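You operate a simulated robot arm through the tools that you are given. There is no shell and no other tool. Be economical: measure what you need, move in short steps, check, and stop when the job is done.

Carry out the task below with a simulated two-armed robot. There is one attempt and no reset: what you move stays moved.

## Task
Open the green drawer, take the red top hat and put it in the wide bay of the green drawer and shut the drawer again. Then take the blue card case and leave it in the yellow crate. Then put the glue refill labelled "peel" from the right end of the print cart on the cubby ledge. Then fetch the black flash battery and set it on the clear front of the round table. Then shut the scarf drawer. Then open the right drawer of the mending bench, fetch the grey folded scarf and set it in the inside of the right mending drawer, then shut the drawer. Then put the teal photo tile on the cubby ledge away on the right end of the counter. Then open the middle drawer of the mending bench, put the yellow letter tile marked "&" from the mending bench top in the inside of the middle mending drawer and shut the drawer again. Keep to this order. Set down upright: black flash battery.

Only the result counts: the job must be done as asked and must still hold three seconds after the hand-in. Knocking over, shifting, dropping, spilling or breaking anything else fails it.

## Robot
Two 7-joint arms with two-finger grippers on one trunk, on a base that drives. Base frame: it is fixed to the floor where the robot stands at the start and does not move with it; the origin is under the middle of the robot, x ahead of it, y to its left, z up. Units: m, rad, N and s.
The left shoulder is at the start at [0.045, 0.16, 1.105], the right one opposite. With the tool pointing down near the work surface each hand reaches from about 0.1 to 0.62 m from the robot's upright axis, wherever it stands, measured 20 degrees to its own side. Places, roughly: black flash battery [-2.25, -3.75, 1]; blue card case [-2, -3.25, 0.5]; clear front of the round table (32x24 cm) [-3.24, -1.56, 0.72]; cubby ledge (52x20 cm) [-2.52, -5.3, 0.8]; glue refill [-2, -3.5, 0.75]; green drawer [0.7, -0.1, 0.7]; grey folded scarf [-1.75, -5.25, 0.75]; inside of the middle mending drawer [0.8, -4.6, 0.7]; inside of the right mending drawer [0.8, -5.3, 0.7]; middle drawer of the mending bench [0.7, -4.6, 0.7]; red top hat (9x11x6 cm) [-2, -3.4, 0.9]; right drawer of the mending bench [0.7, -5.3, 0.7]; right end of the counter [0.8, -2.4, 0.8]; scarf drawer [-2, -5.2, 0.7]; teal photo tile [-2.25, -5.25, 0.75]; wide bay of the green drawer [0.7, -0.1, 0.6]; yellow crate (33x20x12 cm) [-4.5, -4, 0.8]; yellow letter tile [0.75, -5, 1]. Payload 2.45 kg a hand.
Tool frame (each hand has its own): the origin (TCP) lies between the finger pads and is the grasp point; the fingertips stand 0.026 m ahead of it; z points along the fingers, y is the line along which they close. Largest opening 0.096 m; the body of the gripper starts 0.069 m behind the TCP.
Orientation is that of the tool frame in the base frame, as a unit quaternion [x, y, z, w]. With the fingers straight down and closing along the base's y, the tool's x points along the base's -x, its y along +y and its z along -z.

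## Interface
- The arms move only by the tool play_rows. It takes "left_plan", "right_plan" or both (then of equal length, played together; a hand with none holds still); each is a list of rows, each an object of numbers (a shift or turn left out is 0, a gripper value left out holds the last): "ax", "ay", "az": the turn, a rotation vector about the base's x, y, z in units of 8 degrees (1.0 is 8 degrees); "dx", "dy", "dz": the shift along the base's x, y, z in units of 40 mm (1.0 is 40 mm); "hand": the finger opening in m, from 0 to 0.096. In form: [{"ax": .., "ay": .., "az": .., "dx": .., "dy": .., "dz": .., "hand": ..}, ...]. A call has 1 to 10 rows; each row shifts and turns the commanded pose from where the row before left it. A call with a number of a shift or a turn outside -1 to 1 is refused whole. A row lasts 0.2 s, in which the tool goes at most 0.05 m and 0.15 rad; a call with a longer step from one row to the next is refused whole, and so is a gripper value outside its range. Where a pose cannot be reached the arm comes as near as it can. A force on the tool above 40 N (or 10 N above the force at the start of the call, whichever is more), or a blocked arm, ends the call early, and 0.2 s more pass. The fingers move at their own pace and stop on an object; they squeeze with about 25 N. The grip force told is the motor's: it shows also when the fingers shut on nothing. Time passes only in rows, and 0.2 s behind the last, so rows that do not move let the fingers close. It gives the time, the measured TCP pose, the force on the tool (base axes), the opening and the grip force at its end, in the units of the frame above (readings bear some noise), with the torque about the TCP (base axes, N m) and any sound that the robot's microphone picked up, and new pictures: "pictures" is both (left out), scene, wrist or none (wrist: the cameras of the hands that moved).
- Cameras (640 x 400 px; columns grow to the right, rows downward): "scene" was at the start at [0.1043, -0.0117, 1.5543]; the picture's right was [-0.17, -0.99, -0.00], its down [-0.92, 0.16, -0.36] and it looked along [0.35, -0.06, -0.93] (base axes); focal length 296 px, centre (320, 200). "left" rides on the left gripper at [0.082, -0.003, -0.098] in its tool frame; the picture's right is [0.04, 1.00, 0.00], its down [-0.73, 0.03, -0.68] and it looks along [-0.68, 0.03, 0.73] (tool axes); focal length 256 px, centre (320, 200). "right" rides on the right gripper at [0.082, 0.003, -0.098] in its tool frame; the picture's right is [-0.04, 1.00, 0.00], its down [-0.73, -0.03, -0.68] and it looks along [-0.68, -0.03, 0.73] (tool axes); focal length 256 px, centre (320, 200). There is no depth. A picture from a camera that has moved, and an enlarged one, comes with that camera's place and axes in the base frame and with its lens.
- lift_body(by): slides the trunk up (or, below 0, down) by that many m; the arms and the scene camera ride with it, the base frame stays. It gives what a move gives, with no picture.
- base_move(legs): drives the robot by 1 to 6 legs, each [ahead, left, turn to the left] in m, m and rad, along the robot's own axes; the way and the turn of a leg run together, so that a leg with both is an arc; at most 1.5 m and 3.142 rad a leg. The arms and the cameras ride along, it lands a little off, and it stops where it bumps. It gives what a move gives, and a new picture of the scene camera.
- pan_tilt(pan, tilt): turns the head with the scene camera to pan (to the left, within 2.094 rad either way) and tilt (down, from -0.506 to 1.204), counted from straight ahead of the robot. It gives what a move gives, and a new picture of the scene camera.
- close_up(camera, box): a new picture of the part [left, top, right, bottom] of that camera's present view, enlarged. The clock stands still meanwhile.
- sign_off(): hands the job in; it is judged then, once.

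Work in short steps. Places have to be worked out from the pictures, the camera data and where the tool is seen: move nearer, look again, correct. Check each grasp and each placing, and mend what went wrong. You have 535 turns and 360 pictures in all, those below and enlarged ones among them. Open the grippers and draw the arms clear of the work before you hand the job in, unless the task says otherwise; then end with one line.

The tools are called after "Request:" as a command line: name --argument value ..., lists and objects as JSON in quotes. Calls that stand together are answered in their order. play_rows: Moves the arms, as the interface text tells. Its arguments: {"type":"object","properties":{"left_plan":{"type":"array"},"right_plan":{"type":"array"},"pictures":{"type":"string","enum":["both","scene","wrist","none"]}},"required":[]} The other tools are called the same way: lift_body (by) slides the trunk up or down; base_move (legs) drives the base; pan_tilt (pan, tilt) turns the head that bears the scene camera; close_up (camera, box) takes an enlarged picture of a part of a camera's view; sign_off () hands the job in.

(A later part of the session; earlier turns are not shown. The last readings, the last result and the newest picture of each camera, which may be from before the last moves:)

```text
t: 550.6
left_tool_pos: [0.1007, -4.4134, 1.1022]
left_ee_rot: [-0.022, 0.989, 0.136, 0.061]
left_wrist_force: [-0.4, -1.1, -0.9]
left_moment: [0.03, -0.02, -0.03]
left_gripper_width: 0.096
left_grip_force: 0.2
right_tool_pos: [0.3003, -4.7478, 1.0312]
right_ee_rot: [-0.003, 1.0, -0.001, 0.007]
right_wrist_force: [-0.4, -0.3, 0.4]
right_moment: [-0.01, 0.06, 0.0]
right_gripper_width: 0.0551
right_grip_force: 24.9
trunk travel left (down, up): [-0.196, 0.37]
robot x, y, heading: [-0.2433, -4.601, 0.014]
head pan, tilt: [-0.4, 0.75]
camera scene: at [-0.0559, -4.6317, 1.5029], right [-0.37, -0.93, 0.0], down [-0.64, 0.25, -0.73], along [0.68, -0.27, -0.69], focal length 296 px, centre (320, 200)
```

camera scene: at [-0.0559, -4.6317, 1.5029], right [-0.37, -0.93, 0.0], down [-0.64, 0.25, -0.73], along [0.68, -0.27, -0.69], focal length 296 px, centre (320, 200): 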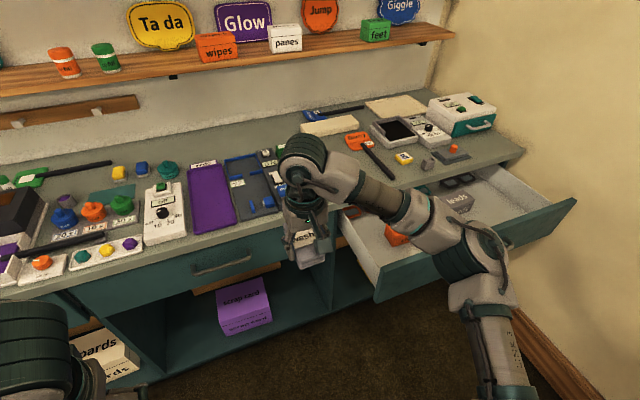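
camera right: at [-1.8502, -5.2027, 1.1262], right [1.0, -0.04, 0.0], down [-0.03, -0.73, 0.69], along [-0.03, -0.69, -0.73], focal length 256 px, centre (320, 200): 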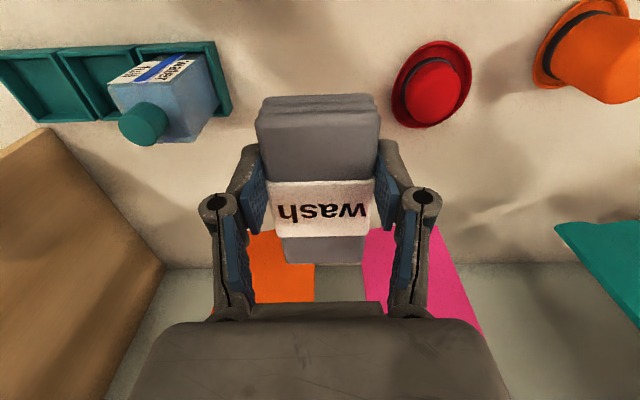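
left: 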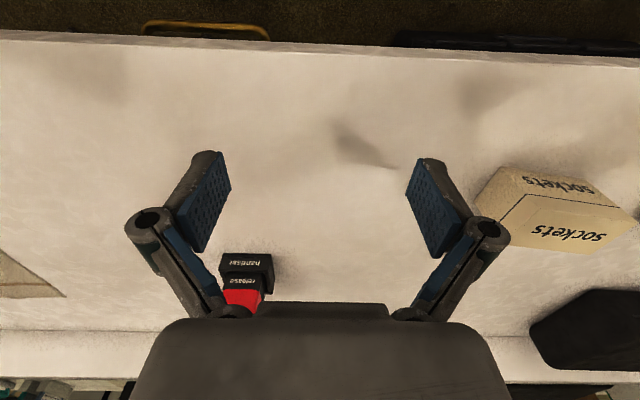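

Lower the trunk a bit (elbow stays above the drawer) and strafe right 0.33 m.

Request:
lift_body --by -0.08

Request:
base_move --legs '[[0, -0.33, 0]]'

Request:
play_rows --right_plan '[{}, {}, {}]' --pictures "wrist"

```text
t: 551.7
left_tool_pos: [0.0984, -4.4129, 1.0253]
left_ee_rot: [-0.022, 0.989, 0.136, 0.062]
left_wrist_force: [0.5, 1.1, 0.7]
left_moment: [-0.02, 0.01, 0.01]
left_gripper_width: 0.0958
left_grip_force: 0.1
right_tool_pos: [0.2999, -4.7474, 0.9521]
right_ee_rot: [-0.004, 1.0, -0.001, 0.007]
right_wrist_force: [0.8, -0.5, -0.4]
right_moment: [0.0, -0.05, 0.02]
right_gripper_width: 0.0555
right_grip_force: 25.0
trunk travel left (down, up): [-0.116, 0.45]
robot x, y, heading: [-0.2442, -4.6031, 0.015]
head pan, tilt: [-0.4, 0.75]
```

```text
t: 553.9
left_tool_pos: [0.1062, -4.7209, 1.0208]
left_ee_rot: [-0.026, 0.989, 0.13, 0.06]
left_wrist_force: [-0.4, -0.4, 0.0]
left_moment: [0.01, 0.02, 0.0]
left_gripper_width: 0.0958
left_grip_force: 0.0
right_tool_pos: [0.3076, -5.0529, 0.9514]
right_ee_rot: [-0.007, 1.0, -0.006, 0.007]
right_wrist_force: [-0.1, 0.7, -0.9]
right_moment: [-0.08, 0.02, 0.02]
right_gripper_width: 0.0554
right_grip_force: 25.0
trunk travel left (down, up): [-0.116, 0.45]
robot x, y, heading: [-0.2374, -4.9204, 0.022]
head pan, tilt: [-0.4, 0.75]
camera scene: at [0.0355, -4.9289, 1.4099], right [-0.37, -0.93, 0.02], down [-0.64, 0.24, -0.73], along [0.68, -0.28, -0.68], focal length 296 px, centre (320, 200)
```

scene: 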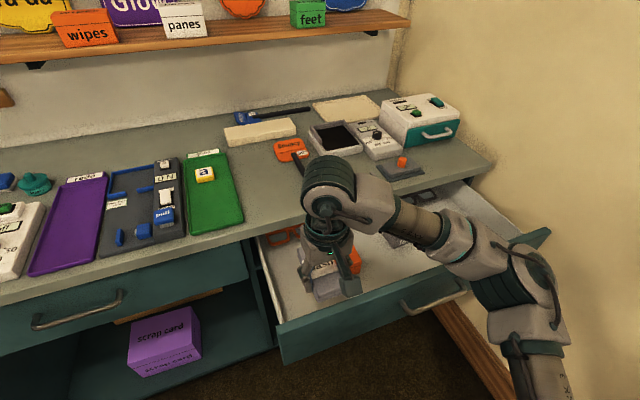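

```text
t: 554.7
left_tool_pos: [0.1016, -4.7242, 1.0249]
left_ee_rot: [-0.026, 0.989, 0.132, 0.062]
left_wrist_force: [-0.3, 0.5, 0.3]
left_moment: [-0.05, -0.01, -0.02]
left_gripper_width: 0.0958
left_grip_force: 0.1
right_tool_pos: [0.3029, -5.0572, 0.9539]
right_ee_rot: [-0.009, 1.0, -0.004, 0.009]
right_wrist_force: [-0.9, 0.7, -1.0]
right_moment: [-0.02, -0.01, -0.01]
right_gripper_width: 0.0552
right_grip_force: 25.0
trunk travel left (down, up): [-0.116, 0.45]
robot x, y, heading: [-0.2352, -4.9199, 0.027]
head pan, tilt: [-0.4, 0.75]
camera right: at [0.2205, -5.055, 1.0505], right [0.02, 1.0, -0.01], down [0.72, -0.01, 0.69], along [0.69, -0.02, -0.72], focal length 256 px, centre (320, 200)
```

right: 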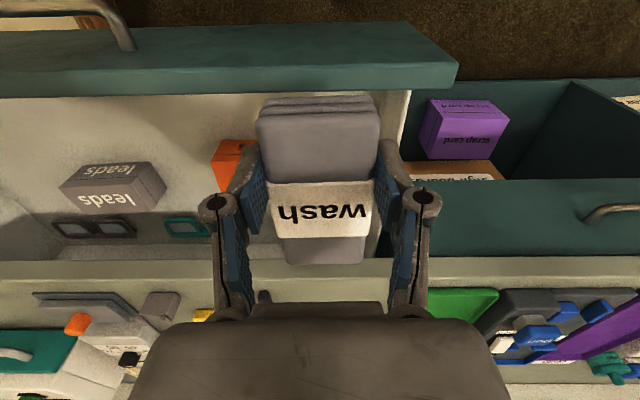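

The drawer's left part is crowded by "clips" and "leads"; the free area is right of "leads" (y≈-5.47). I'll shift the base right and slightly forward.

Request:
base_move --legs '[[0.08, -0.17, -0.025]]'

Request:
play_rows --right_plan '[{"dy": -0.8}, {"dy": -0.8}, {"dy": -0.8}, {"dy": -0.8}, {"dy": -0.8}]' --pictures "both"

```text
t: 556.2
left_tool_pos: [0.1874, -4.8972, 1.023]
left_ee_rot: [-0.015, 0.989, 0.13, 0.064]
left_wrist_force: [0.5, 0.3, 1.1]
left_moment: [-0.04, 0.01, 0.03]
left_gripper_width: 0.096
left_grip_force: 0.0
right_tool_pos: [0.3815, -5.2342, 0.9537]
right_ee_rot: [0.004, 1.0, -0.005, 0.009]
right_wrist_force: [-0.4, 0.9, -0.8]
right_moment: [-0.07, 0.0, 0.03]
right_gripper_width: 0.0551
right_grip_force: 24.6
trunk travel left (down, up): [-0.116, 0.45]
robot x, y, heading: [-0.1573, -5.0915, -0.002]
head pan, tilt: [-0.4, 0.75]
camera scene: at [0.1174, -5.1017, 1.4099], right [-0.39, -0.92, 0.01], down [-0.63, 0.26, -0.73], along [0.67, -0.29, -0.68], focal length 296 px, centre (320, 200)
```

scene: 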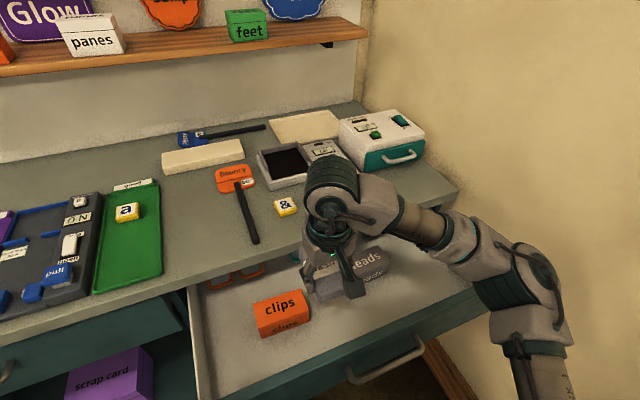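

```text
t: 557.4
left_tool_pos: [0.1834, -4.9224, 1.0296]
left_ee_rot: [-0.014, 0.988, 0.142, 0.066]
left_wrist_force: [-0.4, -1.0, -0.5]
left_moment: [0.05, -0.02, 0.01]
left_gripper_width: 0.096
left_grip_force: 0.1
right_tool_pos: [0.3792, -5.42, 0.9509]
right_ee_rot: [0.005, 1.0, 0.007, 0.011]
right_wrist_force: [-0.1, -1.3, -1.3]
right_moment: [0.07, 0.03, 0.01]
right_gripper_width: 0.0553
right_grip_force: 24.9
trunk travel left (down, up): [-0.116, 0.45]
robot x, y, heading: [-0.1546, -5.0871, -0.004]
head pan, tilt: [-0.4, 0.75]
camera scene: at [0.1164, -5.1391, 1.4093], right [-0.39, -0.92, -0.01], down [-0.63, 0.27, -0.72], along [0.67, -0.28, -0.69], focal length 296 px, centre (320, 200)
camera right: at [0.2947, -5.4185, 1.0471], right [0.05, 1.0, 0.01], down [0.72, -0.04, 0.7], along [0.69, -0.02, -0.72], focal length 256 px, centre (320, 200)
```

scene: 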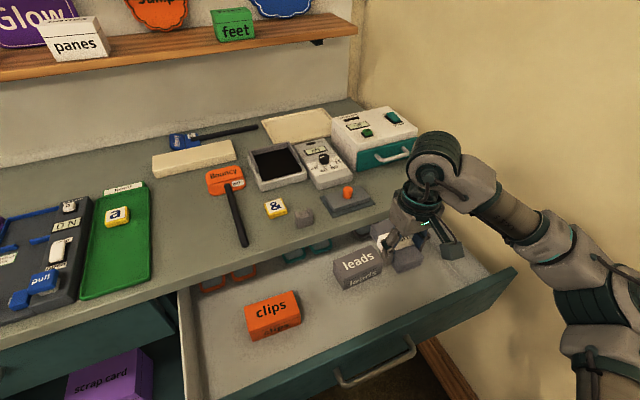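
right: 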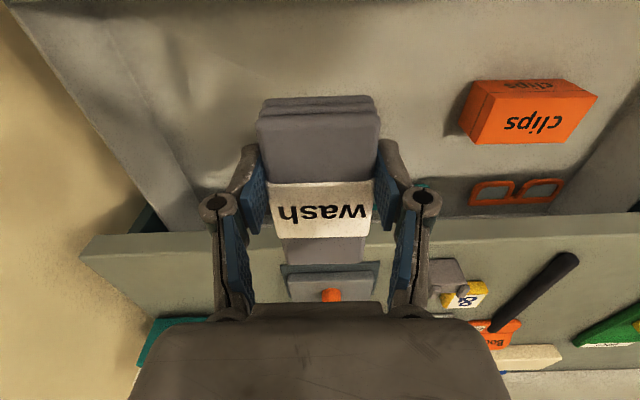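

Re-triangulating with both cameras, the boxes' tops are lower (z≈0.755): clips at x≈0.44,y≈-5.16; leads at x≈0.48,y≈-5.40. So the floor in front of "leads" is free. Lower the scarf at (0.37,-5.36).

Request:
play_rows --right_plan '[{"dx": -0.25, "dy": 0.8}, {"dy": 0.6}, {"dz": -0.7}, {"dz": -0.7}, {"dz": -0.7}]' --pictures "both"

```text
t: 558.6
left_tool_pos: [0.1837, -4.9027, 1.0259]
left_ee_rot: [-0.016, 0.989, 0.134, 0.065]
left_wrist_force: [-0.4, 0.6, 0.3]
left_moment: [-0.02, 0.0, -0.04]
left_gripper_width: 0.0961
left_grip_force: 0.0
right_tool_pos: [0.3699, -5.3454, 0.8731]
right_ee_rot: [0.002, 1.0, -0.001, 0.011]
right_wrist_force: [0.5, -0.2, -0.6]
right_moment: [-0.05, 0.04, 0.0]
right_gripper_width: 0.0551
right_grip_force: 24.7
trunk travel left (down, up): [-0.116, 0.45]
robot x, y, heading: [-0.1575, -5.0862, 0.002]
head pan, tilt: [-0.4, 0.75]
camera scene: at [0.1176, -5.1107, 1.4097], right [-0.39, -0.92, 0.01], down [-0.63, 0.26, -0.73], along [0.67, -0.29, -0.68], focal length 296 px, centre (320, 200)
camera right: at [0.2872, -5.3422, 0.968], right [0.05, 1.0, 0.0], down [0.72, -0.03, 0.7], along [0.7, -0.03, -0.72], focal length 256 px, centre (320, 200)
```

scene: 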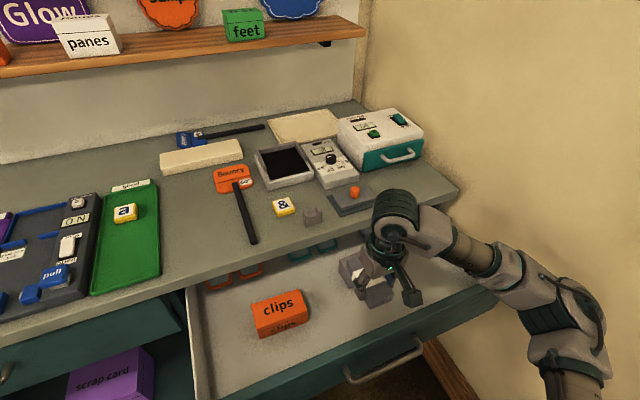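
right: 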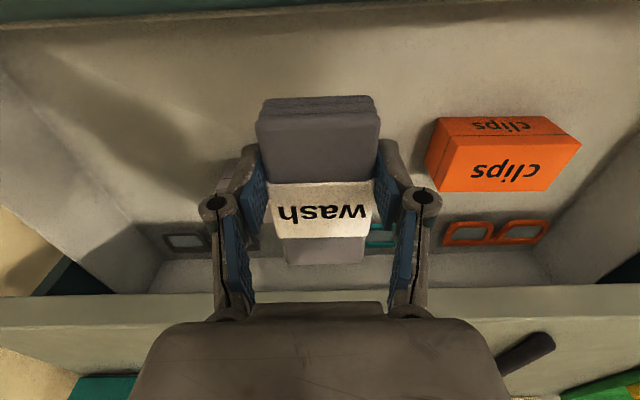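

Shift 2 cm toward me so the scarf fits between the front wall and "leads", then lower until contact.

Request:
play_rows --right_plan '[{"dx": -0.45}, {"dz": -0.6}, {"dz": -0.6}, {"dz": -0.4}, {"dz": -0.3}, {"dz": -0.3}, {"dz": -0.3}, {"dz": -0.3}]' --pictures "both"

```text
t: 560.4
left_tool_pos: [0.1831, -4.91, 1.0275]
left_ee_rot: [-0.014, 0.988, 0.137, 0.065]
left_wrist_force: [-0.3, -0.9, 0.2]
left_moment: [0.0, -0.02, -0.01]
left_gripper_width: 0.0964
left_grip_force: 0.1
right_tool_pos: [0.3497, -5.351, 0.7579]
right_ee_rot: [0.003, 1.0, 0.002, 0.011]
right_wrist_force: [0.3, -0.2, 0.0]
right_moment: [-0.03, 0.0, 0.01]
right_gripper_width: 0.055
right_grip_force: 25.0
trunk travel left (down, up): [-0.116, 0.45]
robot x, y, heading: [-0.1571, -5.0898, 0.004]
head pan, tilt: [-0.4, 0.75]
camera scene: at [0.1169, -5.1191, 1.4097], right [-0.39, -0.92, 0.0], down [-0.63, 0.27, -0.73], along [0.67, -0.29, -0.69], focal length 296 px, centre (320, 200)
camera right: at [0.2666, -5.3475, 0.854], right [0.05, 1.0, 0.0], down [0.72, -0.04, 0.7], along [0.7, -0.03, -0.72], focal length 256 px, centre (320, 200)
```

scene: 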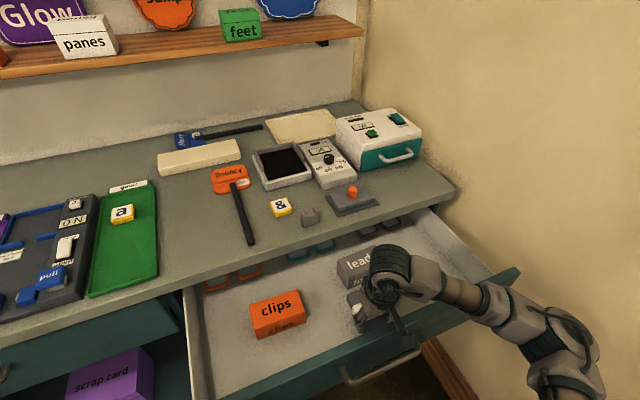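
right: 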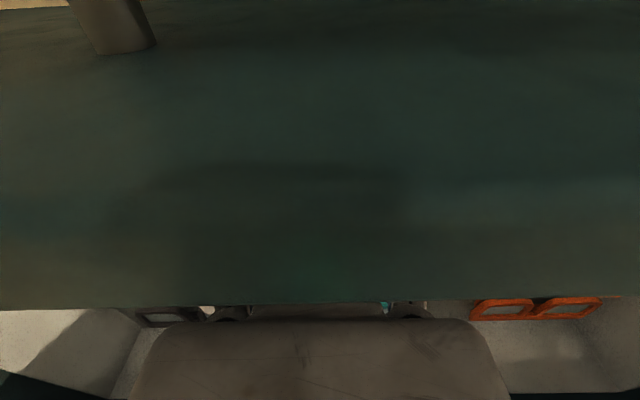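

Request:
play_rows --right_plan '[{"dz": -0.25}, {"dz": -0.25}, {"dz": -0.25}, {"dz": -0.25}]' --pictures "none"

Request:
close_up --camera "scene" --box '[220, 220, 460, 370]'

```text
t: 561.4
left_tool_pos: [0.1798, -4.9099, 1.0293]
left_ee_rot: [-0.015, 0.988, 0.137, 0.068]
left_wrist_force: [0.5, 0.0, -0.2]
left_moment: [0.02, 0.03, 0.03]
left_gripper_width: 0.0959
left_grip_force: 0.0
right_tool_pos: [0.3485, -5.3508, 0.732]
right_ee_rot: [0.003, 1.0, 0.003, 0.02]
right_wrist_force: [0.0, -0.7, 15.9]
right_moment: [0.07, 1.14, 0.02]
right_gripper_width: 0.055
right_grip_force: 24.5
trunk travel left (down, up): [-0.116, 0.45]
robot x, y, heading: [-0.1547, -5.089, -0.002]
head pan, tilt: [-0.4, 0.75]
stopped in row 4 (right hand): the force on the tool passed its limit at 50 N (the readings are from after the stop); the commanded pose is now the measured one
```

```text
2.67 times, centred on (340, 295) of scene
camera zoom: at [0.1158, -5.1206, 1.41], right [-0.39, -0.92, 0.0], down [-0.63, 0.27, -0.73], along [0.67, -0.29, -0.69], focal length 790 px, centre (267, -53)
```

zoom: 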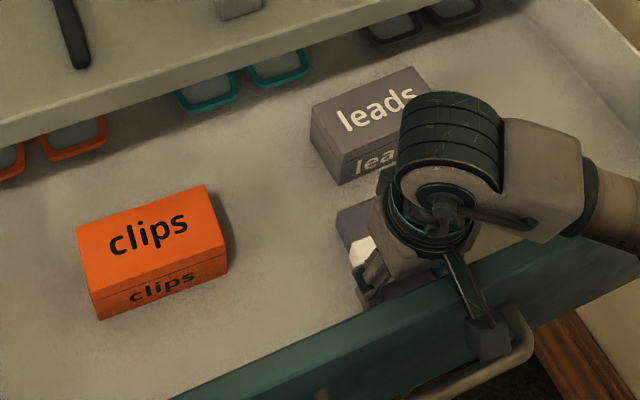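

Contact with the drawer floor; the scarf lies clear of "leads". Release and lift.

Request:
play_rows --right_plan '[{"dz": 0.05, "hand": 0.075}, {}, {}, {"dz": 0.5}, {"dz": 0.8}, {"dz": 0.9}, {"dz": 0.9}, {"dz": 0.9}, {"dz": 0.9}]' --pictures "wrist"

```text
t: 563.4
left_tool_pos: [0.1781, -4.9115, 1.0291]
left_ee_rot: [-0.015, 0.988, 0.138, 0.07]
left_wrist_force: [-0.9, 0.4, 0.1]
left_moment: [-0.01, -0.02, 0.01]
left_gripper_width: 0.0961
left_grip_force: 0.2
right_tool_pos: [0.3489, -5.3538, 0.9297]
right_ee_rot: [0.003, 1.0, 0.004, 0.019]
right_wrist_force: [-1.2, 1.1, 0.1]
right_moment: [-0.01, -0.03, 0.02]
right_gripper_width: 0.075
right_grip_force: 0.0
trunk travel left (down, up): [-0.116, 0.45]
robot x, y, heading: [-0.1542, -5.091, -0.003]
head pan, tilt: [-0.4, 0.75]
camera right: at [0.2644, -5.3498, 1.0241], right [0.05, 1.0, 0.01], down [0.71, -0.04, 0.7], along [0.7, -0.03, -0.71], focal length 256 px, centre (320, 200)
```

right: 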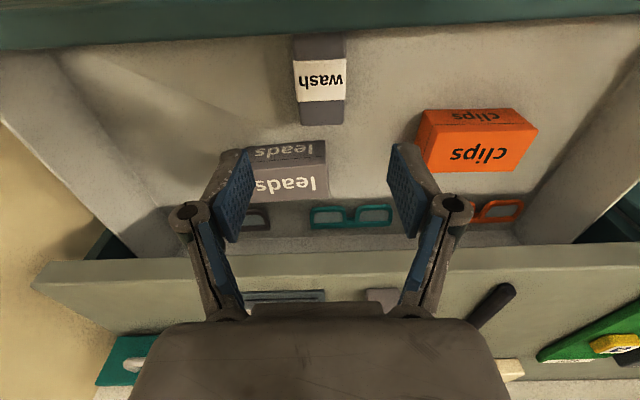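

Scarf lies inside the right drawer. Now move left, back up, and prepare to push it shut.

Request:
base_move --legs '[[0, 0.22, 0], [-0.32, 0, 0]]'

Request:
play_rows --right_plan '[{"ay": -0.9, "hand": 0.0, "dz": -0.3}, {"ay": -0.9, "dz": -0.4}, {"ay": -0.9, "dz": -0.6}, {"ay": -0.9, "dz": -0.6}, {"ay": -0.9, "dz": -0.6}, {"ay": -0.9, "dz": -0.6}, {"ay": -0.5, "dz": -0.6}]' --pictures "both"

```text
t: 566.8
left_tool_pos: [-0.141, -4.6955, 1.0296]
left_ee_rot: [-0.012, 0.988, 0.139, 0.069]
left_wrist_force: [0.6, -0.4, 0.0]
left_moment: [0.01, 0.01, -0.01]
left_gripper_width: 0.0961
left_grip_force: 0.0
right_tool_pos: [0.0271, -5.1382, 0.9277]
right_ee_rot: [0.006, 1.0, 0.004, 0.018]
right_wrist_force: [1.0, 0.7, -0.2]
right_moment: [0.04, -0.01, 0.0]
right_gripper_width: 0.0749
right_grip_force: 0.1
trunk travel left (down, up): [-0.116, 0.45]
robot x, y, heading: [-0.4753, -4.8735, -0.005]
head pan, tilt: [-0.4, 0.75]
camera scene: at [-0.204, -4.9063, 1.4096], right [-0.39, -0.92, 0.0], down [-0.63, 0.27, -0.73], along [0.67, -0.29, -0.69], focal length 296 px, centre (320, 200)
```

scene: 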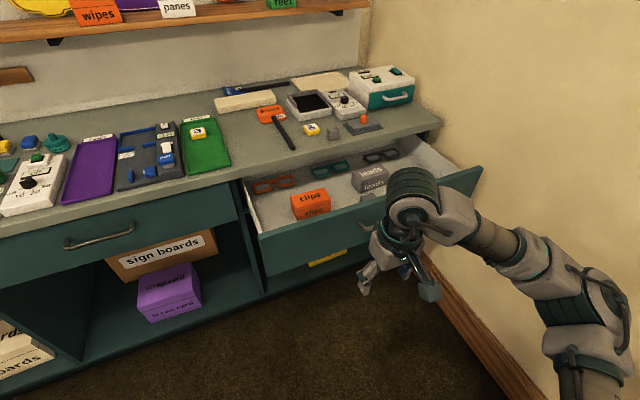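

```text
t: 568.4
left_tool_pos: [-0.1438, -4.692, 1.0314]
left_ee_rot: [-0.012, 0.988, 0.137, 0.07]
left_wrist_force: [-0.1, -0.4, 0.1]
left_moment: [-0.04, 0.02, 0.01]
left_gripper_width: 0.0961
left_grip_force: 0.1
right_tool_pos: [0.0287, -5.1361, 0.7806]
right_ee_rot: [0.005, 0.908, 0.006, 0.419]
right_wrist_force: [-0.3, 0.0, 0.9]
right_moment: [0.02, 0.0, 0.01]
right_gripper_width: 0.0
right_grip_force: 24.9
right hand out of reach, approached as far as the arm can: row 7
trunk travel left (down, up): [-0.116, 0.45]
robot x, y, heading: [-0.4753, -4.8696, -0.005]
head pan, tilt: [-0.4, 0.75]
camera scene: at [-0.2041, -4.9028, 1.4098], right [-0.39, -0.92, 0.0], down [-0.63, 0.27, -0.73], along [0.67, -0.29, -0.69], focal length 296 px, centre (320, 200)
camera right: at [-0.0984, -5.1328, 0.7822], right [0.03, 1.0, 0.05], down [-0.04, -0.04, 1.0], along [1.0, -0.03, 0.04], focal length 256 px, centre (320, 200)
```

scene: 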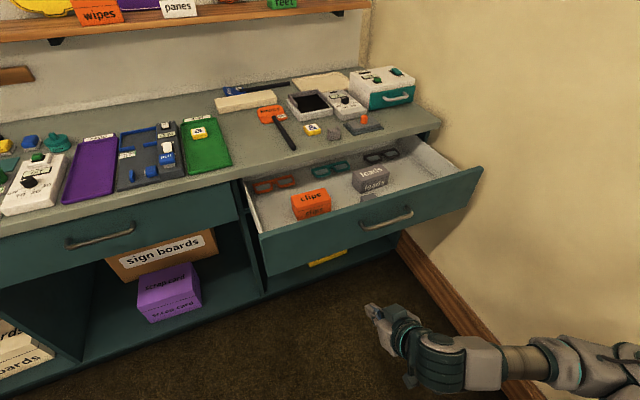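
right: 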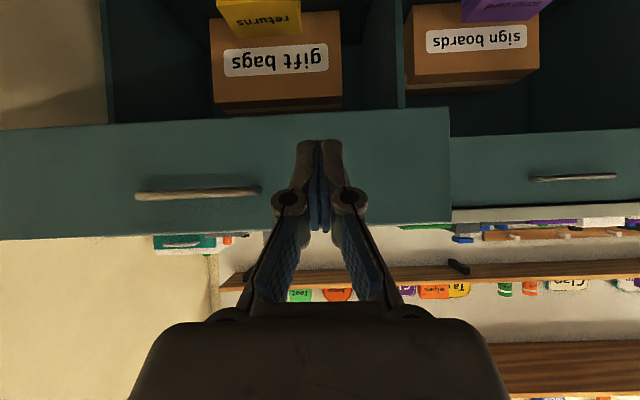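

Aimed left of the handle. Lower slightly and drive forward to push.

Request:
play_rows --right_plan '[{"dz": -0.6}]' --pictures "none"

Request:
base_move --legs '[[0.42, 0, 0]]'

Request:
play_rows --right_plan '[{"dx": 0.3}, {"dx": 0.3}, {"dx": 0.3}, {"dx": 0.3}, {"dx": 0.3}, {"dx": 0.3}, {"dx": 0.3}, {"dx": 0.3}]' --pictures "both"

```text
t: 568.8
left_tool_pos: [-0.1441, -4.6928, 1.0313]
left_ee_rot: [-0.013, 0.988, 0.137, 0.071]
left_wrist_force: [-0.1, 0.3, 0.7]
left_moment: [-0.01, -0.02, 0.01]
left_gripper_width: 0.0959
left_grip_force: 0.1
right_tool_pos: [0.0299, -5.1362, 0.7566]
right_ee_rot: [0.005, 0.908, 0.005, 0.418]
right_wrist_force: [1.0, -0.6, -0.7]
right_moment: [0.0, 0.01, 0.0]
right_gripper_width: 0.0001
right_grip_force: 24.8
trunk travel left (down, up): [-0.116, 0.45]
robot x, y, heading: [-0.4776, -4.8712, -0.005]
head pan, tilt: [-0.4, 0.75]
```

```text
t: 571.4
left_tool_pos: [0.2788, -4.6941, 1.0315]
left_ee_rot: [-0.014, 0.988, 0.137, 0.07]
left_wrist_force: [-0.2, 0.6, -0.3]
left_moment: [-0.03, 0.02, -0.01]
left_gripper_width: 0.0961
left_grip_force: 0.0
right_tool_pos: [0.4536, -5.1371, 0.7578]
right_ee_rot: [0.004, 0.909, 0.007, 0.418]
right_wrist_force: [-1.0, -0.4, 0.0]
right_moment: [-0.02, 0.0, 0.0]
right_gripper_width: 0.0
right_grip_force: 28.5
trunk travel left (down, up): [-0.116, 0.45]
robot x, y, heading: [-0.0516, -4.8698, -0.0]
head pan, tilt: [-0.4, 0.75]
camera scene: at [0.2194, -4.9039, 1.4098], right [-0.39, -0.92, 0.0], down [-0.63, 0.27, -0.73], along [0.67, -0.29, -0.69], focal length 296 px, centre (320, 200)
```

scene: 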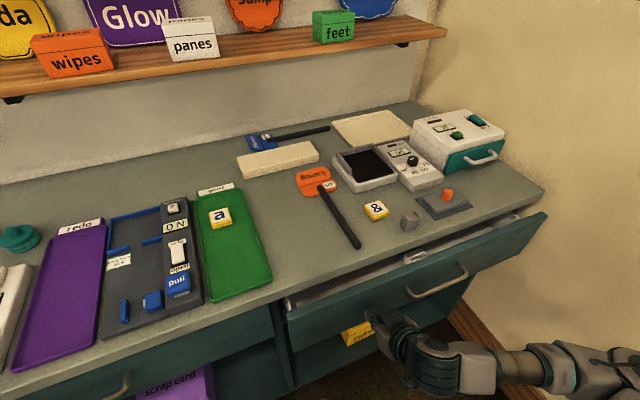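

```text
t: 572.8
left_tool_pos: [0.272, -4.6944, 1.0329]
left_ee_rot: [-0.014, 0.988, 0.138, 0.074]
left_wrist_force: [0.4, 0.5, 1.2]
left_moment: [-0.03, 0.0, -0.02]
left_gripper_width: 0.0963
left_grip_force: 0.0
right_tool_pos: [0.5113, -5.1376, 0.7618]
right_ee_rot: [0.004, 0.908, 0.005, 0.418]
right_wrist_force: [0.4, 0.2, -0.7]
right_moment: [-0.05, 0.0, 0.01]
right_gripper_width: 0.0001
right_grip_force: 28.0
trunk travel left (down, up): [-0.116, 0.45]
robot x, y, heading: [-0.0545, -4.8692, -0.006]
head pan, tilt: [-0.4, 0.75]
stopped in row 6 (right hand): the force on the tool passed its limit at 44 N (the readings are from after the stop); the commanded pose is now the measured one
camera scene: at [0.2181, -4.905, 1.41], right [-0.39, -0.92, 0.0], down [-0.63, 0.27, -0.73], along [0.67, -0.29, -0.69], focal length 296 px, centre (320, 200)
camera right: at [0.3837, -5.1347, 0.7624], right [0.03, 1.0, 0.04], down [-0.04, -0.04, 1.0], along [1.0, -0.03, 0.04], focal length 256 px, centre (320, 200)
```

scene: 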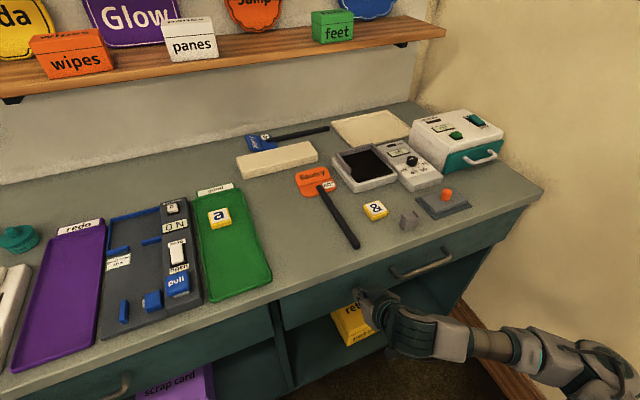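
right: 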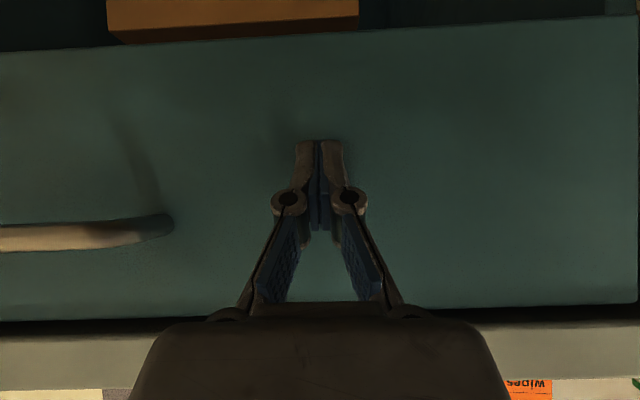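

Looks shut; press once more to confirm it's firm.

Request:
play_rows --right_plan '[{"dx": 0.25}, {"dx": 0.25}, {"dx": 0.25}, {"dx": 0.25}]' --pictures "none"

Request:
base_move --legs '[[-0.3, 0, 0]]'

```text
t: 573.2
left_tool_pos: [0.2674, -4.693, 1.0341]
left_ee_rot: [-0.013, 0.988, 0.137, 0.076]
left_wrist_force: [-0.1, 0.4, -0.6]
left_moment: [-0.02, 0.02, 0.0]
left_gripper_width: 0.096
left_grip_force: 0.0
right_tool_pos: [0.5122, -5.1365, 0.7601]
right_ee_rot: [0.004, 0.911, 0.004, 0.413]
right_wrist_force: [-20.1, -4.1, 7.4]
right_moment: [-0.07, -0.04, -0.09]
right_gripper_width: 0.006
right_grip_force: 28.9
trunk travel left (down, up): [-0.116, 0.45]
robot x, y, heading: [-0.0471, -4.8716, -0.005]
head pan, tilt: [-0.4, 0.75]
stopped in row 2 (right hand): the force on the tool passed its limit at 50 N (the readings are from after the stop); the commanded pose is now the measured one
```

```text
t: 575.2
left_tool_pos: [-0.0372, -4.6919, 1.0354]
left_ee_rot: [-0.015, 0.987, 0.137, 0.076]
left_wrist_force: [-0.4, -0.8, -0.5]
left_moment: [0.02, 0.01, -0.01]
left_gripper_width: 0.096
left_grip_force: 0.0
right_tool_pos: [0.2095, -5.1338, 0.7596]
right_ee_rot: [0.0, 0.911, 0.007, 0.413]
right_wrist_force: [0.6, 0.5, 0.2]
right_moment: [0.02, 0.01, 0.02]
right_gripper_width: 0.0
right_grip_force: 28.6
trunk travel left (down, up): [-0.116, 0.45]
robot x, y, heading: [-0.3569, -4.8686, 0.003]
head pan, tilt: [-0.4, 0.75]
camera scene: at [-0.0856, -4.9019, 1.41], right [-0.39, -0.92, 0.0], down [-0.63, 0.27, -0.73], along [0.67, -0.28, -0.69], focal length 296 px, centre (320, 200)
```

scene: 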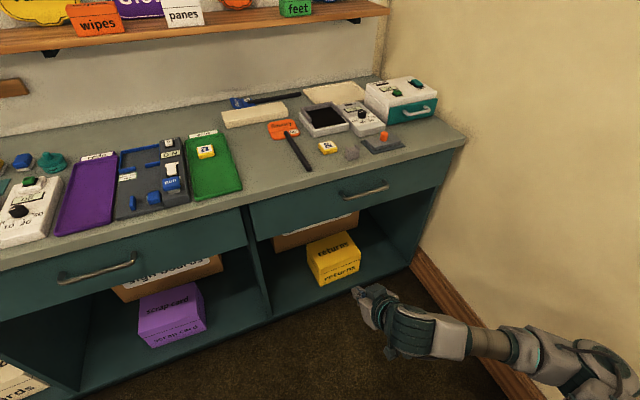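

Right drawer shut. Now for the photo tile: strafe left, raise trunk, restore hand, and go back to the cubby ledge.

Request:
base_move --legs '[[0, 0.2, 0]]'

Request:
lift_body --by 0.14

Request:
play_rows --right_plan '[{"ay": 0.9, "dz": 0.5}, {"ay": 0.9, "dz": 0.5}, {"ay": 0.9, "dz": 0.6}, {"ay": 0.9, "dz": 0.6}, {"ay": 0.9, "dz": 0.6}, {"ay": 0.9, "dz": 0.5}, {"ay": 0.7, "dy": 0.8}, {"dy": 0.8}]' --pictures "none"

Request:
base_move --legs '[[0, 0, -0.03], [-1.2, 0, 0], [-0.65, 0, 0], [0, 0, -1.541]]'

```text
t: 576.9
left_tool_pos: [-0.0408, -4.4887, 1.036]
left_ee_rot: [-0.017, 0.987, 0.137, 0.078]
left_wrist_force: [0.4, -0.4, -0.4]
left_moment: [0.0, -0.02, -0.02]
left_gripper_width: 0.0958
left_grip_force: 0.0
right_tool_pos: [0.208, -4.9289, 0.7604]
right_ee_rot: [-0.001, 0.91, 0.007, 0.415]
right_wrist_force: [0.3, -0.8, -0.3]
right_moment: [-0.04, 0.02, 0.04]
right_gripper_width: 0.0003
right_grip_force: 28.6
trunk travel left (down, up): [-0.116, 0.45]
robot x, y, heading: [-0.3572, -4.6655, 0.002]
head pan, tilt: [-0.4, 0.75]
camera scene: at [-0.085, -4.6998, 1.4098], right [-0.39, -0.92, 0.0], down [-0.63, 0.26, -0.73], along [0.67, -0.28, -0.69], focal length 296 px, centre (320, 200)
```

scene: 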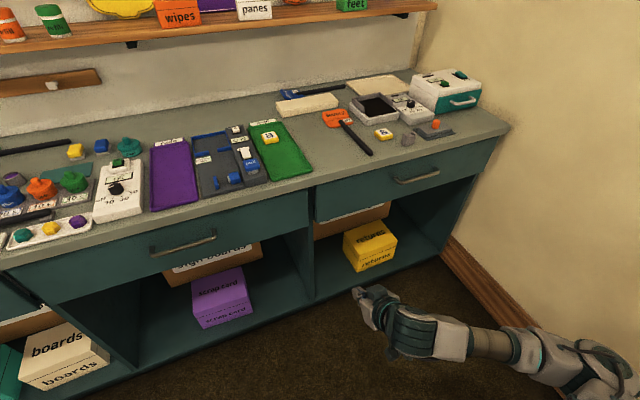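

```text
t: 578.5
left_tool_pos: [-0.0443, -4.4884, 1.1774]
left_ee_rot: [-0.017, 0.987, 0.137, 0.079]
left_wrist_force: [0.3, -0.6, -0.9]
left_moment: [0.0, 0.02, 0.01]
left_gripper_width: 0.096
left_grip_force: 0.1
right_tool_pos: [0.2058, -4.9287, 0.9041]
right_ee_rot: [0.0, 0.91, 0.006, 0.415]
right_wrist_force: [0.9, -0.3, -1.0]
right_moment: [-0.04, -0.02, -0.02]
right_gripper_width: 0.0
right_grip_force: 28.3
trunk travel left (down, up): [-0.256, 0.31]
robot x, y, heading: [-0.3568, -4.6662, 0.002]
head pan, tilt: [-0.4, 0.75]
```

```text
t: 580.3
left_tool_pos: [-0.0453, -4.4861, 1.1777]
left_ee_rot: [-0.017, 0.987, 0.137, 0.08]
left_wrist_force: [-0.2, 0.4, 0.9]
left_moment: [-0.05, 0.01, -0.01]
left_gripper_width: 0.096
left_grip_force: 0.1
right_tool_pos: [0.2071, -4.8621, 1.0382]
right_ee_rot: [0.001, 1.0, 0.004, 0.003]
right_wrist_force: [-1.0, -0.4, 0.7]
right_moment: [0.05, -0.02, 0.04]
right_gripper_width: 0.0001
right_grip_force: 27.9
trunk travel left (down, up): [-0.256, 0.31]
robot x, y, heading: [-0.357, -4.6684, -0.0]
head pan, tilt: [-0.4, 0.75]
```

```text
t: 593.8
left_tool_pos: [-2.0336, -4.9408, 1.1769]
left_ee_rot: [0.676, 0.72, 0.043, 0.152]
left_wrist_force: [0.0, 0.0, -0.1]
left_moment: [-0.03, 0.02, 0.01]
left_gripper_width: 0.0961
left_grip_force: 0.1
right_tool_pos: [-2.4049, -5.203, 1.0375]
right_ee_rot: [0.699, 0.715, 0.001, 0.007]
right_wrist_force: [0.8, -0.3, -1.0]
right_moment: [0.01, 0.0, -0.02]
right_gripper_width: 0.0001
right_grip_force: 28.9
trunk travel left (down, up): [-0.256, 0.31]
robot x, y, heading: [-2.2204, -4.6327, -1.547]
head pan, tilt: [-0.4, 0.75]
camera scene: at [-2.25, -4.7731, 1.5667], right [-0.93, 0.36, 0.0], down [0.25, 0.64, -0.73], along [-0.27, -0.68, -0.68], focal length 296 px, centre (320, 200)
```

scene: 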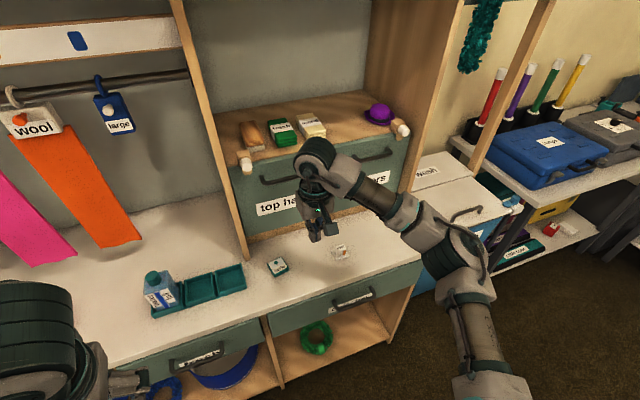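

Tile at ≈(-2.32,-5.30). Drive 0.1 m closer, lower the trunk, hover over it.

Request:
base_move --legs '[[0.1, 0, 0]]'

Request:
lift_body --by -0.06

Request:
play_rows --right_plan '[{"dx": 0.8, "hand": 0.08}, {"dx": 0.8, "dy": 0.4}, {"dx": 0.5, "dy": 0.4}, {}]' --pictures "wrist"

```text
t: 594.9
left_tool_pos: [-2.0312, -5.0381, 1.1782]
left_ee_rot: [0.676, 0.719, 0.042, 0.154]
left_wrist_force: [0.2, -1.5, 0.7]
left_moment: [0.01, 0.0, 0.02]
left_gripper_width: 0.0959
left_grip_force: 0.1
right_tool_pos: [-2.4008, -5.2998, 1.0407]
right_ee_rot: [0.698, 0.716, 0.001, 0.008]
right_wrist_force: [0.4, 0.1, 0.2]
right_moment: [0.02, -0.02, -0.04]
right_gripper_width: 0.0001
right_grip_force: 28.4
trunk travel left (down, up): [-0.256, 0.31]
robot x, y, heading: [-2.2199, -4.7337, -1.542]
head pan, tilt: [-0.4, 0.75]
camera scene: at [-2.2477, -4.8726, 1.5668], right [-0.93, 0.36, 0.0], down [0.25, 0.64, -0.73], along [-0.26, -0.68, -0.68], focal length 296 px, centre (320, 200)
```

scene: 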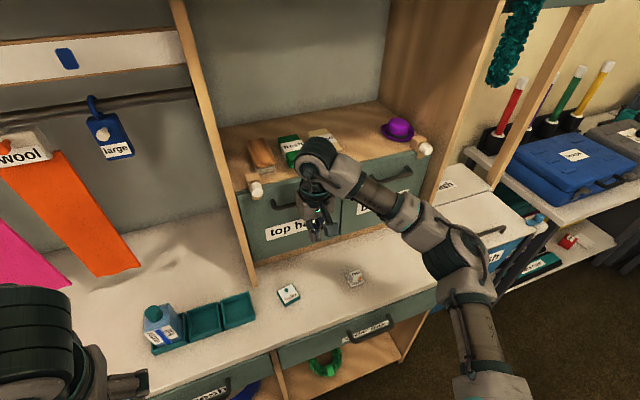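

```text
t: 595.9
left_tool_pos: [-2.0306, -5.0322, 1.121]
left_ee_rot: [0.675, 0.72, 0.039, 0.156]
left_wrist_force: [-0.2, 0.3, 0.7]
left_moment: [-0.03, 0.0, 0.0]
left_gripper_width: 0.0961
left_grip_force: 0.0
right_tool_pos: [-2.4027, -5.2957, 0.9839]
right_ee_rot: [0.699, 0.716, -0.001, 0.009]
right_wrist_force: [-0.1, 0.1, -0.2]
right_moment: [-0.01, -0.04, -0.01]
right_gripper_width: 0.0002
right_grip_force: 29.0
trunk travel left (down, up): [-0.196, 0.37]
robot x, y, heading: [-2.2226, -4.7367, -1.545]
head pan, tilt: [-0.4, 0.75]
```

```text
t: 596.9
left_tool_pos: [-2.0304, -5.0349, 1.1205]
left_ee_rot: [0.675, 0.72, 0.042, 0.155]
left_wrist_force: [0.0, 0.2, 0.7]
left_moment: [-0.02, 0.02, -0.02]
left_gripper_width: 0.0959
left_grip_force: 0.1
right_tool_pos: [-2.3173, -5.2636, 0.983]
right_ee_rot: [0.699, 0.715, 0.0, 0.01]
right_wrist_force: [0.0, 0.6, 0.0]
right_moment: [0.02, -0.05, -0.01]
right_gripper_width: 0.08
right_grip_force: 0.0
trunk travel left (down, up): [-0.196, 0.37]
robot x, y, heading: [-2.221, -4.7329, -1.545]
head pan, tilt: [-0.4, 0.75]
camera right: at [-2.3155, -5.1831, 1.0787], right [1.0, -0.02, 0.01], down [-0.02, -0.72, 0.69], along [0.0, -0.69, -0.73], focal length 256 px, centre (320, 200)
```

right: 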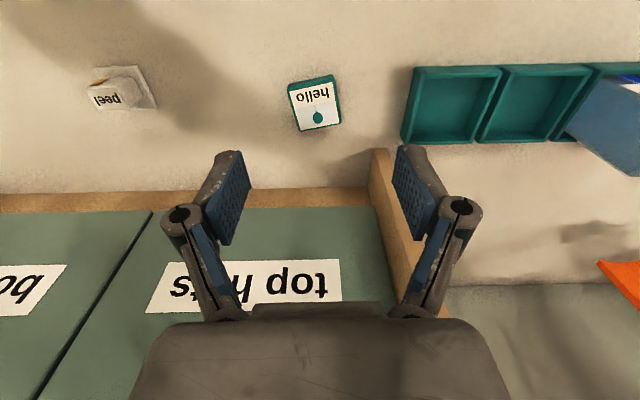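

Tile at ≈(-2.319,-5.294), yawed ~10°. Align and descend.

Request:
play_rows --right_plan '[{"az": 0.6, "dy": -0.4, "hand": 0.07}, {"az": 0.6, "dy": -0.35, "dz": -0.5}, {"dz": -0.8}, {"dz": -0.8}]' --pictures "wrist"

```text
t: 597.9
left_tool_pos: [-2.0319, -5.0341, 1.1197]
left_ee_rot: [0.676, 0.719, 0.041, 0.155]
left_wrist_force: [0.2, -0.2, 0.0]
left_moment: [0.04, 0.04, 0.01]
left_gripper_width: 0.0963
left_grip_force: 0.0
right_tool_pos: [-2.3157, -5.2966, 0.8976]
right_ee_rot: [0.635, 0.772, 0.0, 0.009]
right_wrist_force: [-0.3, -0.7, 0.4]
right_moment: [0.03, 0.02, -0.02]
right_gripper_width: 0.0698
right_grip_force: 0.1
trunk travel left (down, up): [-0.196, 0.37]
robot x, y, heading: [-2.219, -4.7337, -1.537]
head pan, tilt: [-0.4, 0.75]
camera right: at [-2.3294, -5.2148, 0.9934], right [0.99, 0.15, 0.01], down [0.1, -0.72, 0.69], along [0.11, -0.68, -0.72], focal length 256 px, centre (320, 200)
```

right: 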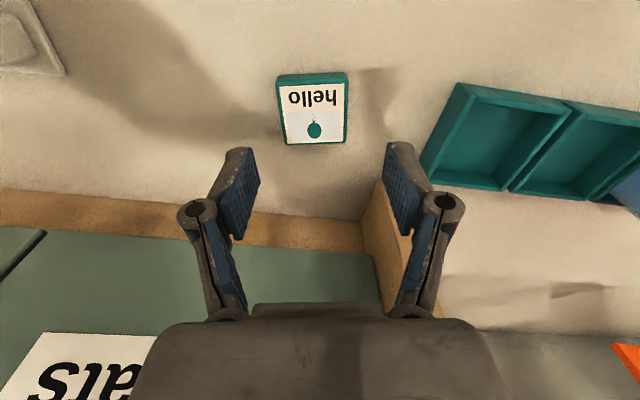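

Request:
play_rows --right_plan '[{"dz": -0.8, "dx": -0.1}, {"dz": -0.7}, {"dz": -0.2}, {}]' --pictures "wrist"

```text
t: 598.9
left_tool_pos: [-2.0306, -5.0344, 1.12]
left_ee_rot: [0.675, 0.72, 0.041, 0.155]
left_wrist_force: [-0.5, -0.8, 0.3]
left_moment: [0.03, 0.01, -0.01]
left_gripper_width: 0.0961
left_grip_force: 0.1
right_tool_pos: [-2.3199, -5.2962, 0.8311]
right_ee_rot: [0.636, 0.772, 0.001, 0.009]
right_wrist_force: [-0.9, 0.2, -1.2]
right_moment: [-0.03, 0.05, 0.02]
right_gripper_width: 0.07
right_grip_force: 0.1
trunk travel left (down, up): [-0.196, 0.37]
robot x, y, heading: [-2.2206, -4.735, -1.541]
head pan, tilt: [-0.4, 0.75]
camera right: at [-2.3334, -5.2149, 0.9268], right [0.99, 0.15, 0.01], down [0.1, -0.72, 0.69], along [0.11, -0.68, -0.72], focal length 256 px, centre (320, 200)
```

right: 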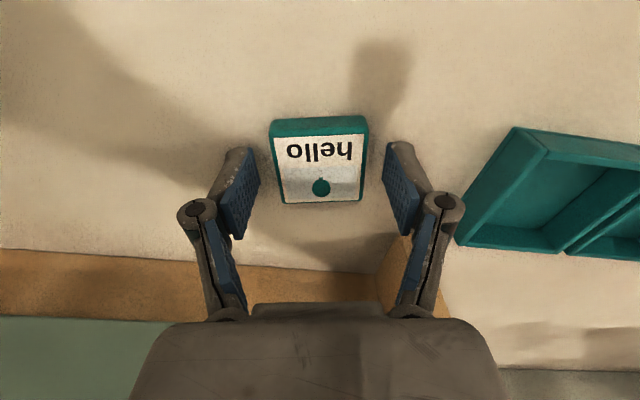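

Request:
play_rows --right_plan '[{"dz": -0.06, "hand": 0.0}, {}, {}, {}]' --pictures "none"

Request:
play_rows --right_plan '[{"dz": 0.5}, {"dz": 0.8}, {"dz": 0.9}, {"dz": 0.9}, {"dz": 0.9}]' --pictures "wrist"

```text
t: 599.9
left_tool_pos: [-2.0316, -5.0332, 1.1208]
left_ee_rot: [0.676, 0.72, 0.04, 0.154]
left_wrist_force: [-0.4, -0.9, 0.5]
left_moment: [-0.01, -0.01, -0.01]
left_gripper_width: 0.0961
left_grip_force: 0.0
right_tool_pos: [-2.32, -5.2956, 0.8298]
right_ee_rot: [0.637, 0.771, -0.001, 0.01]
right_wrist_force: [-1.0, -5.2, 14.7]
right_moment: [-0.03, 0.11, 0.02]
right_gripper_width: 0.049
right_grip_force: 25.6
trunk travel left (down, up): [-0.196, 0.37]
robot x, y, heading: [-2.2216, -4.7349, -1.54]
head pan, tilt: [-0.4, 0.75]
```

```text
t: 601.1
left_tool_pos: [-2.0295, -5.0344, 1.1199]
left_ee_rot: [0.676, 0.719, 0.039, 0.155]
left_wrist_force: [0.4, 0.2, 0.1]
left_moment: [-0.04, -0.01, 0.02]
left_gripper_width: 0.0959
left_grip_force: 0.1
right_tool_pos: [-2.3215, -5.2942, 0.9884]
right_ee_rot: [0.636, 0.772, 0.0, 0.009]
right_wrist_force: [-0.7, 0.4, -1.2]
right_moment: [0.0, -0.01, 0.02]
right_gripper_width: 0.0493
right_grip_force: 24.6
trunk travel left (down, up): [-0.196, 0.37]
robot x, y, heading: [-2.2174, -4.7341, -1.541]
head pan, tilt: [-0.4, 0.75]
camera right: at [-2.3343, -5.2132, 1.0849], right [0.99, 0.15, 0.01], down [0.1, -0.72, 0.69], along [0.11, -0.68, -0.72], focal length 256 px, centre (320, 200)
```

right: 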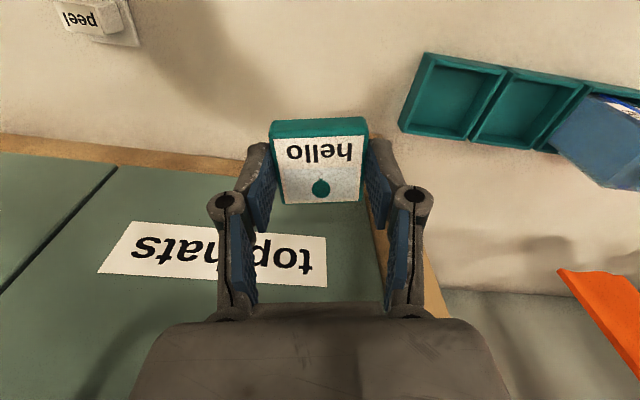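

Tile held. Back off, turn, and drive along the aisle toward x≈-0.05.

Request:
lift_body --by 0.06

Request:
base_move --legs '[[-0.1, 0, 0], [0, 0, 1.54], [1.2, 0, 0], [0.95, 0, 0]]'

Request:
pan_tilt --pan 1.4 --tilt 0.6

```text
t: 602.1
left_tool_pos: [-2.0298, -5.034, 1.1787]
left_ee_rot: [0.676, 0.72, 0.042, 0.155]
left_wrist_force: [0.5, -0.2, -0.8]
left_moment: [0.0, 0.01, -0.01]
left_gripper_width: 0.0961
left_grip_force: 0.1
right_tool_pos: [-2.3203, -5.2955, 1.0466]
right_ee_rot: [0.636, 0.771, 0.001, 0.008]
right_wrist_force: [-0.3, -0.1, 0.0]
right_moment: [-0.02, 0.0, 0.04]
right_gripper_width: 0.0493
right_grip_force: 25.0
trunk travel left (down, up): [-0.256, 0.31]
robot x, y, heading: [-2.2207, -4.7337, -1.545]
head pan, tilt: [-0.4, 0.75]
```

```text
t: 617.2
left_tool_pos: [0.2167, -4.4523, 1.1797]
left_ee_rot: [-0.02, 0.987, 0.136, 0.083]
left_wrist_force: [0.1, 0.6, -0.1]
left_moment: [-0.02, -0.01, 0.0]
left_gripper_width: 0.096
left_grip_force: 0.0
right_tool_pos: [0.4717, -4.7501, 1.0476]
right_ee_rot: [-0.084, 0.996, 0.007, 0.007]
right_wrist_force: [-0.5, -0.4, -0.6]
right_moment: [0.0, 0.01, -0.02]
right_gripper_width: 0.0492
right_grip_force: 24.7
trunk travel left (down, up): [-0.256, 0.31]
robot x, y, heading: [-0.0857, -4.6381, 0.003]
head pan, tilt: [-0.4, 0.75]
camera scene: at [0.0518, -4.666, 1.5667], right [-0.38, -0.92, 0.0], down [-0.63, 0.26, -0.73], along [0.67, -0.28, -0.68], focal length 296 px, centre (320, 200)
```

scene: 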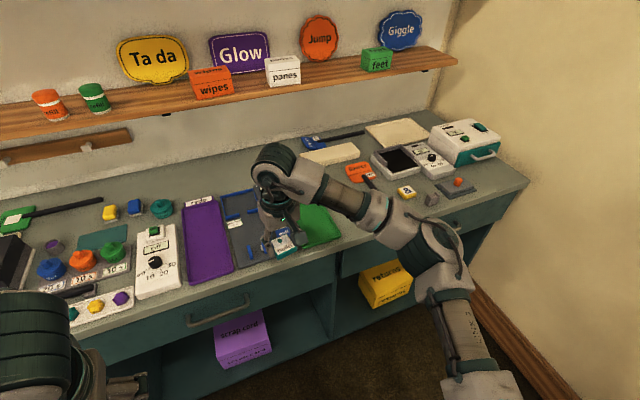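

```text
t: 619.0
left_tool_pos: [0.2137, -4.453, 1.1814]
left_ee_rot: [-0.02, 0.987, 0.137, 0.083]
left_wrist_force: [-0.8, 0.0, -1.2]
left_moment: [0.0, -0.01, 0.0]
left_gripper_width: 0.0957
left_grip_force: 0.0
right_tool_pos: [0.4691, -4.7509, 1.0509]
right_ee_rot: [-0.083, 0.997, 0.006, 0.008]
right_wrist_force: [0.0, -0.6, -0.6]
right_moment: [-0.01, -0.02, 0.01]
right_gripper_width: 0.0491
right_grip_force: 25.0
trunk travel left (down, up): [-0.256, 0.31]
robot x, y, heading: [-0.0848, -4.6327, 0.004]
head pan, tilt: [1.4, 0.6]
camera scene: at [-0.0101, -4.5469, 1.5798], right [0.99, -0.16, 0.0], down [-0.1, -0.56, -0.82], along [0.13, 0.81, -0.57], focal length 296 px, centre (320, 200)
```

scene: 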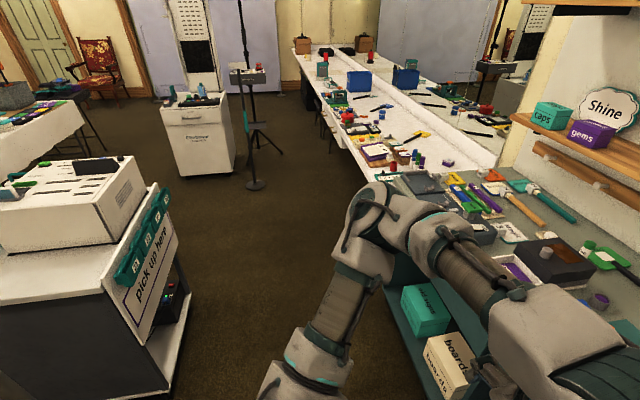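

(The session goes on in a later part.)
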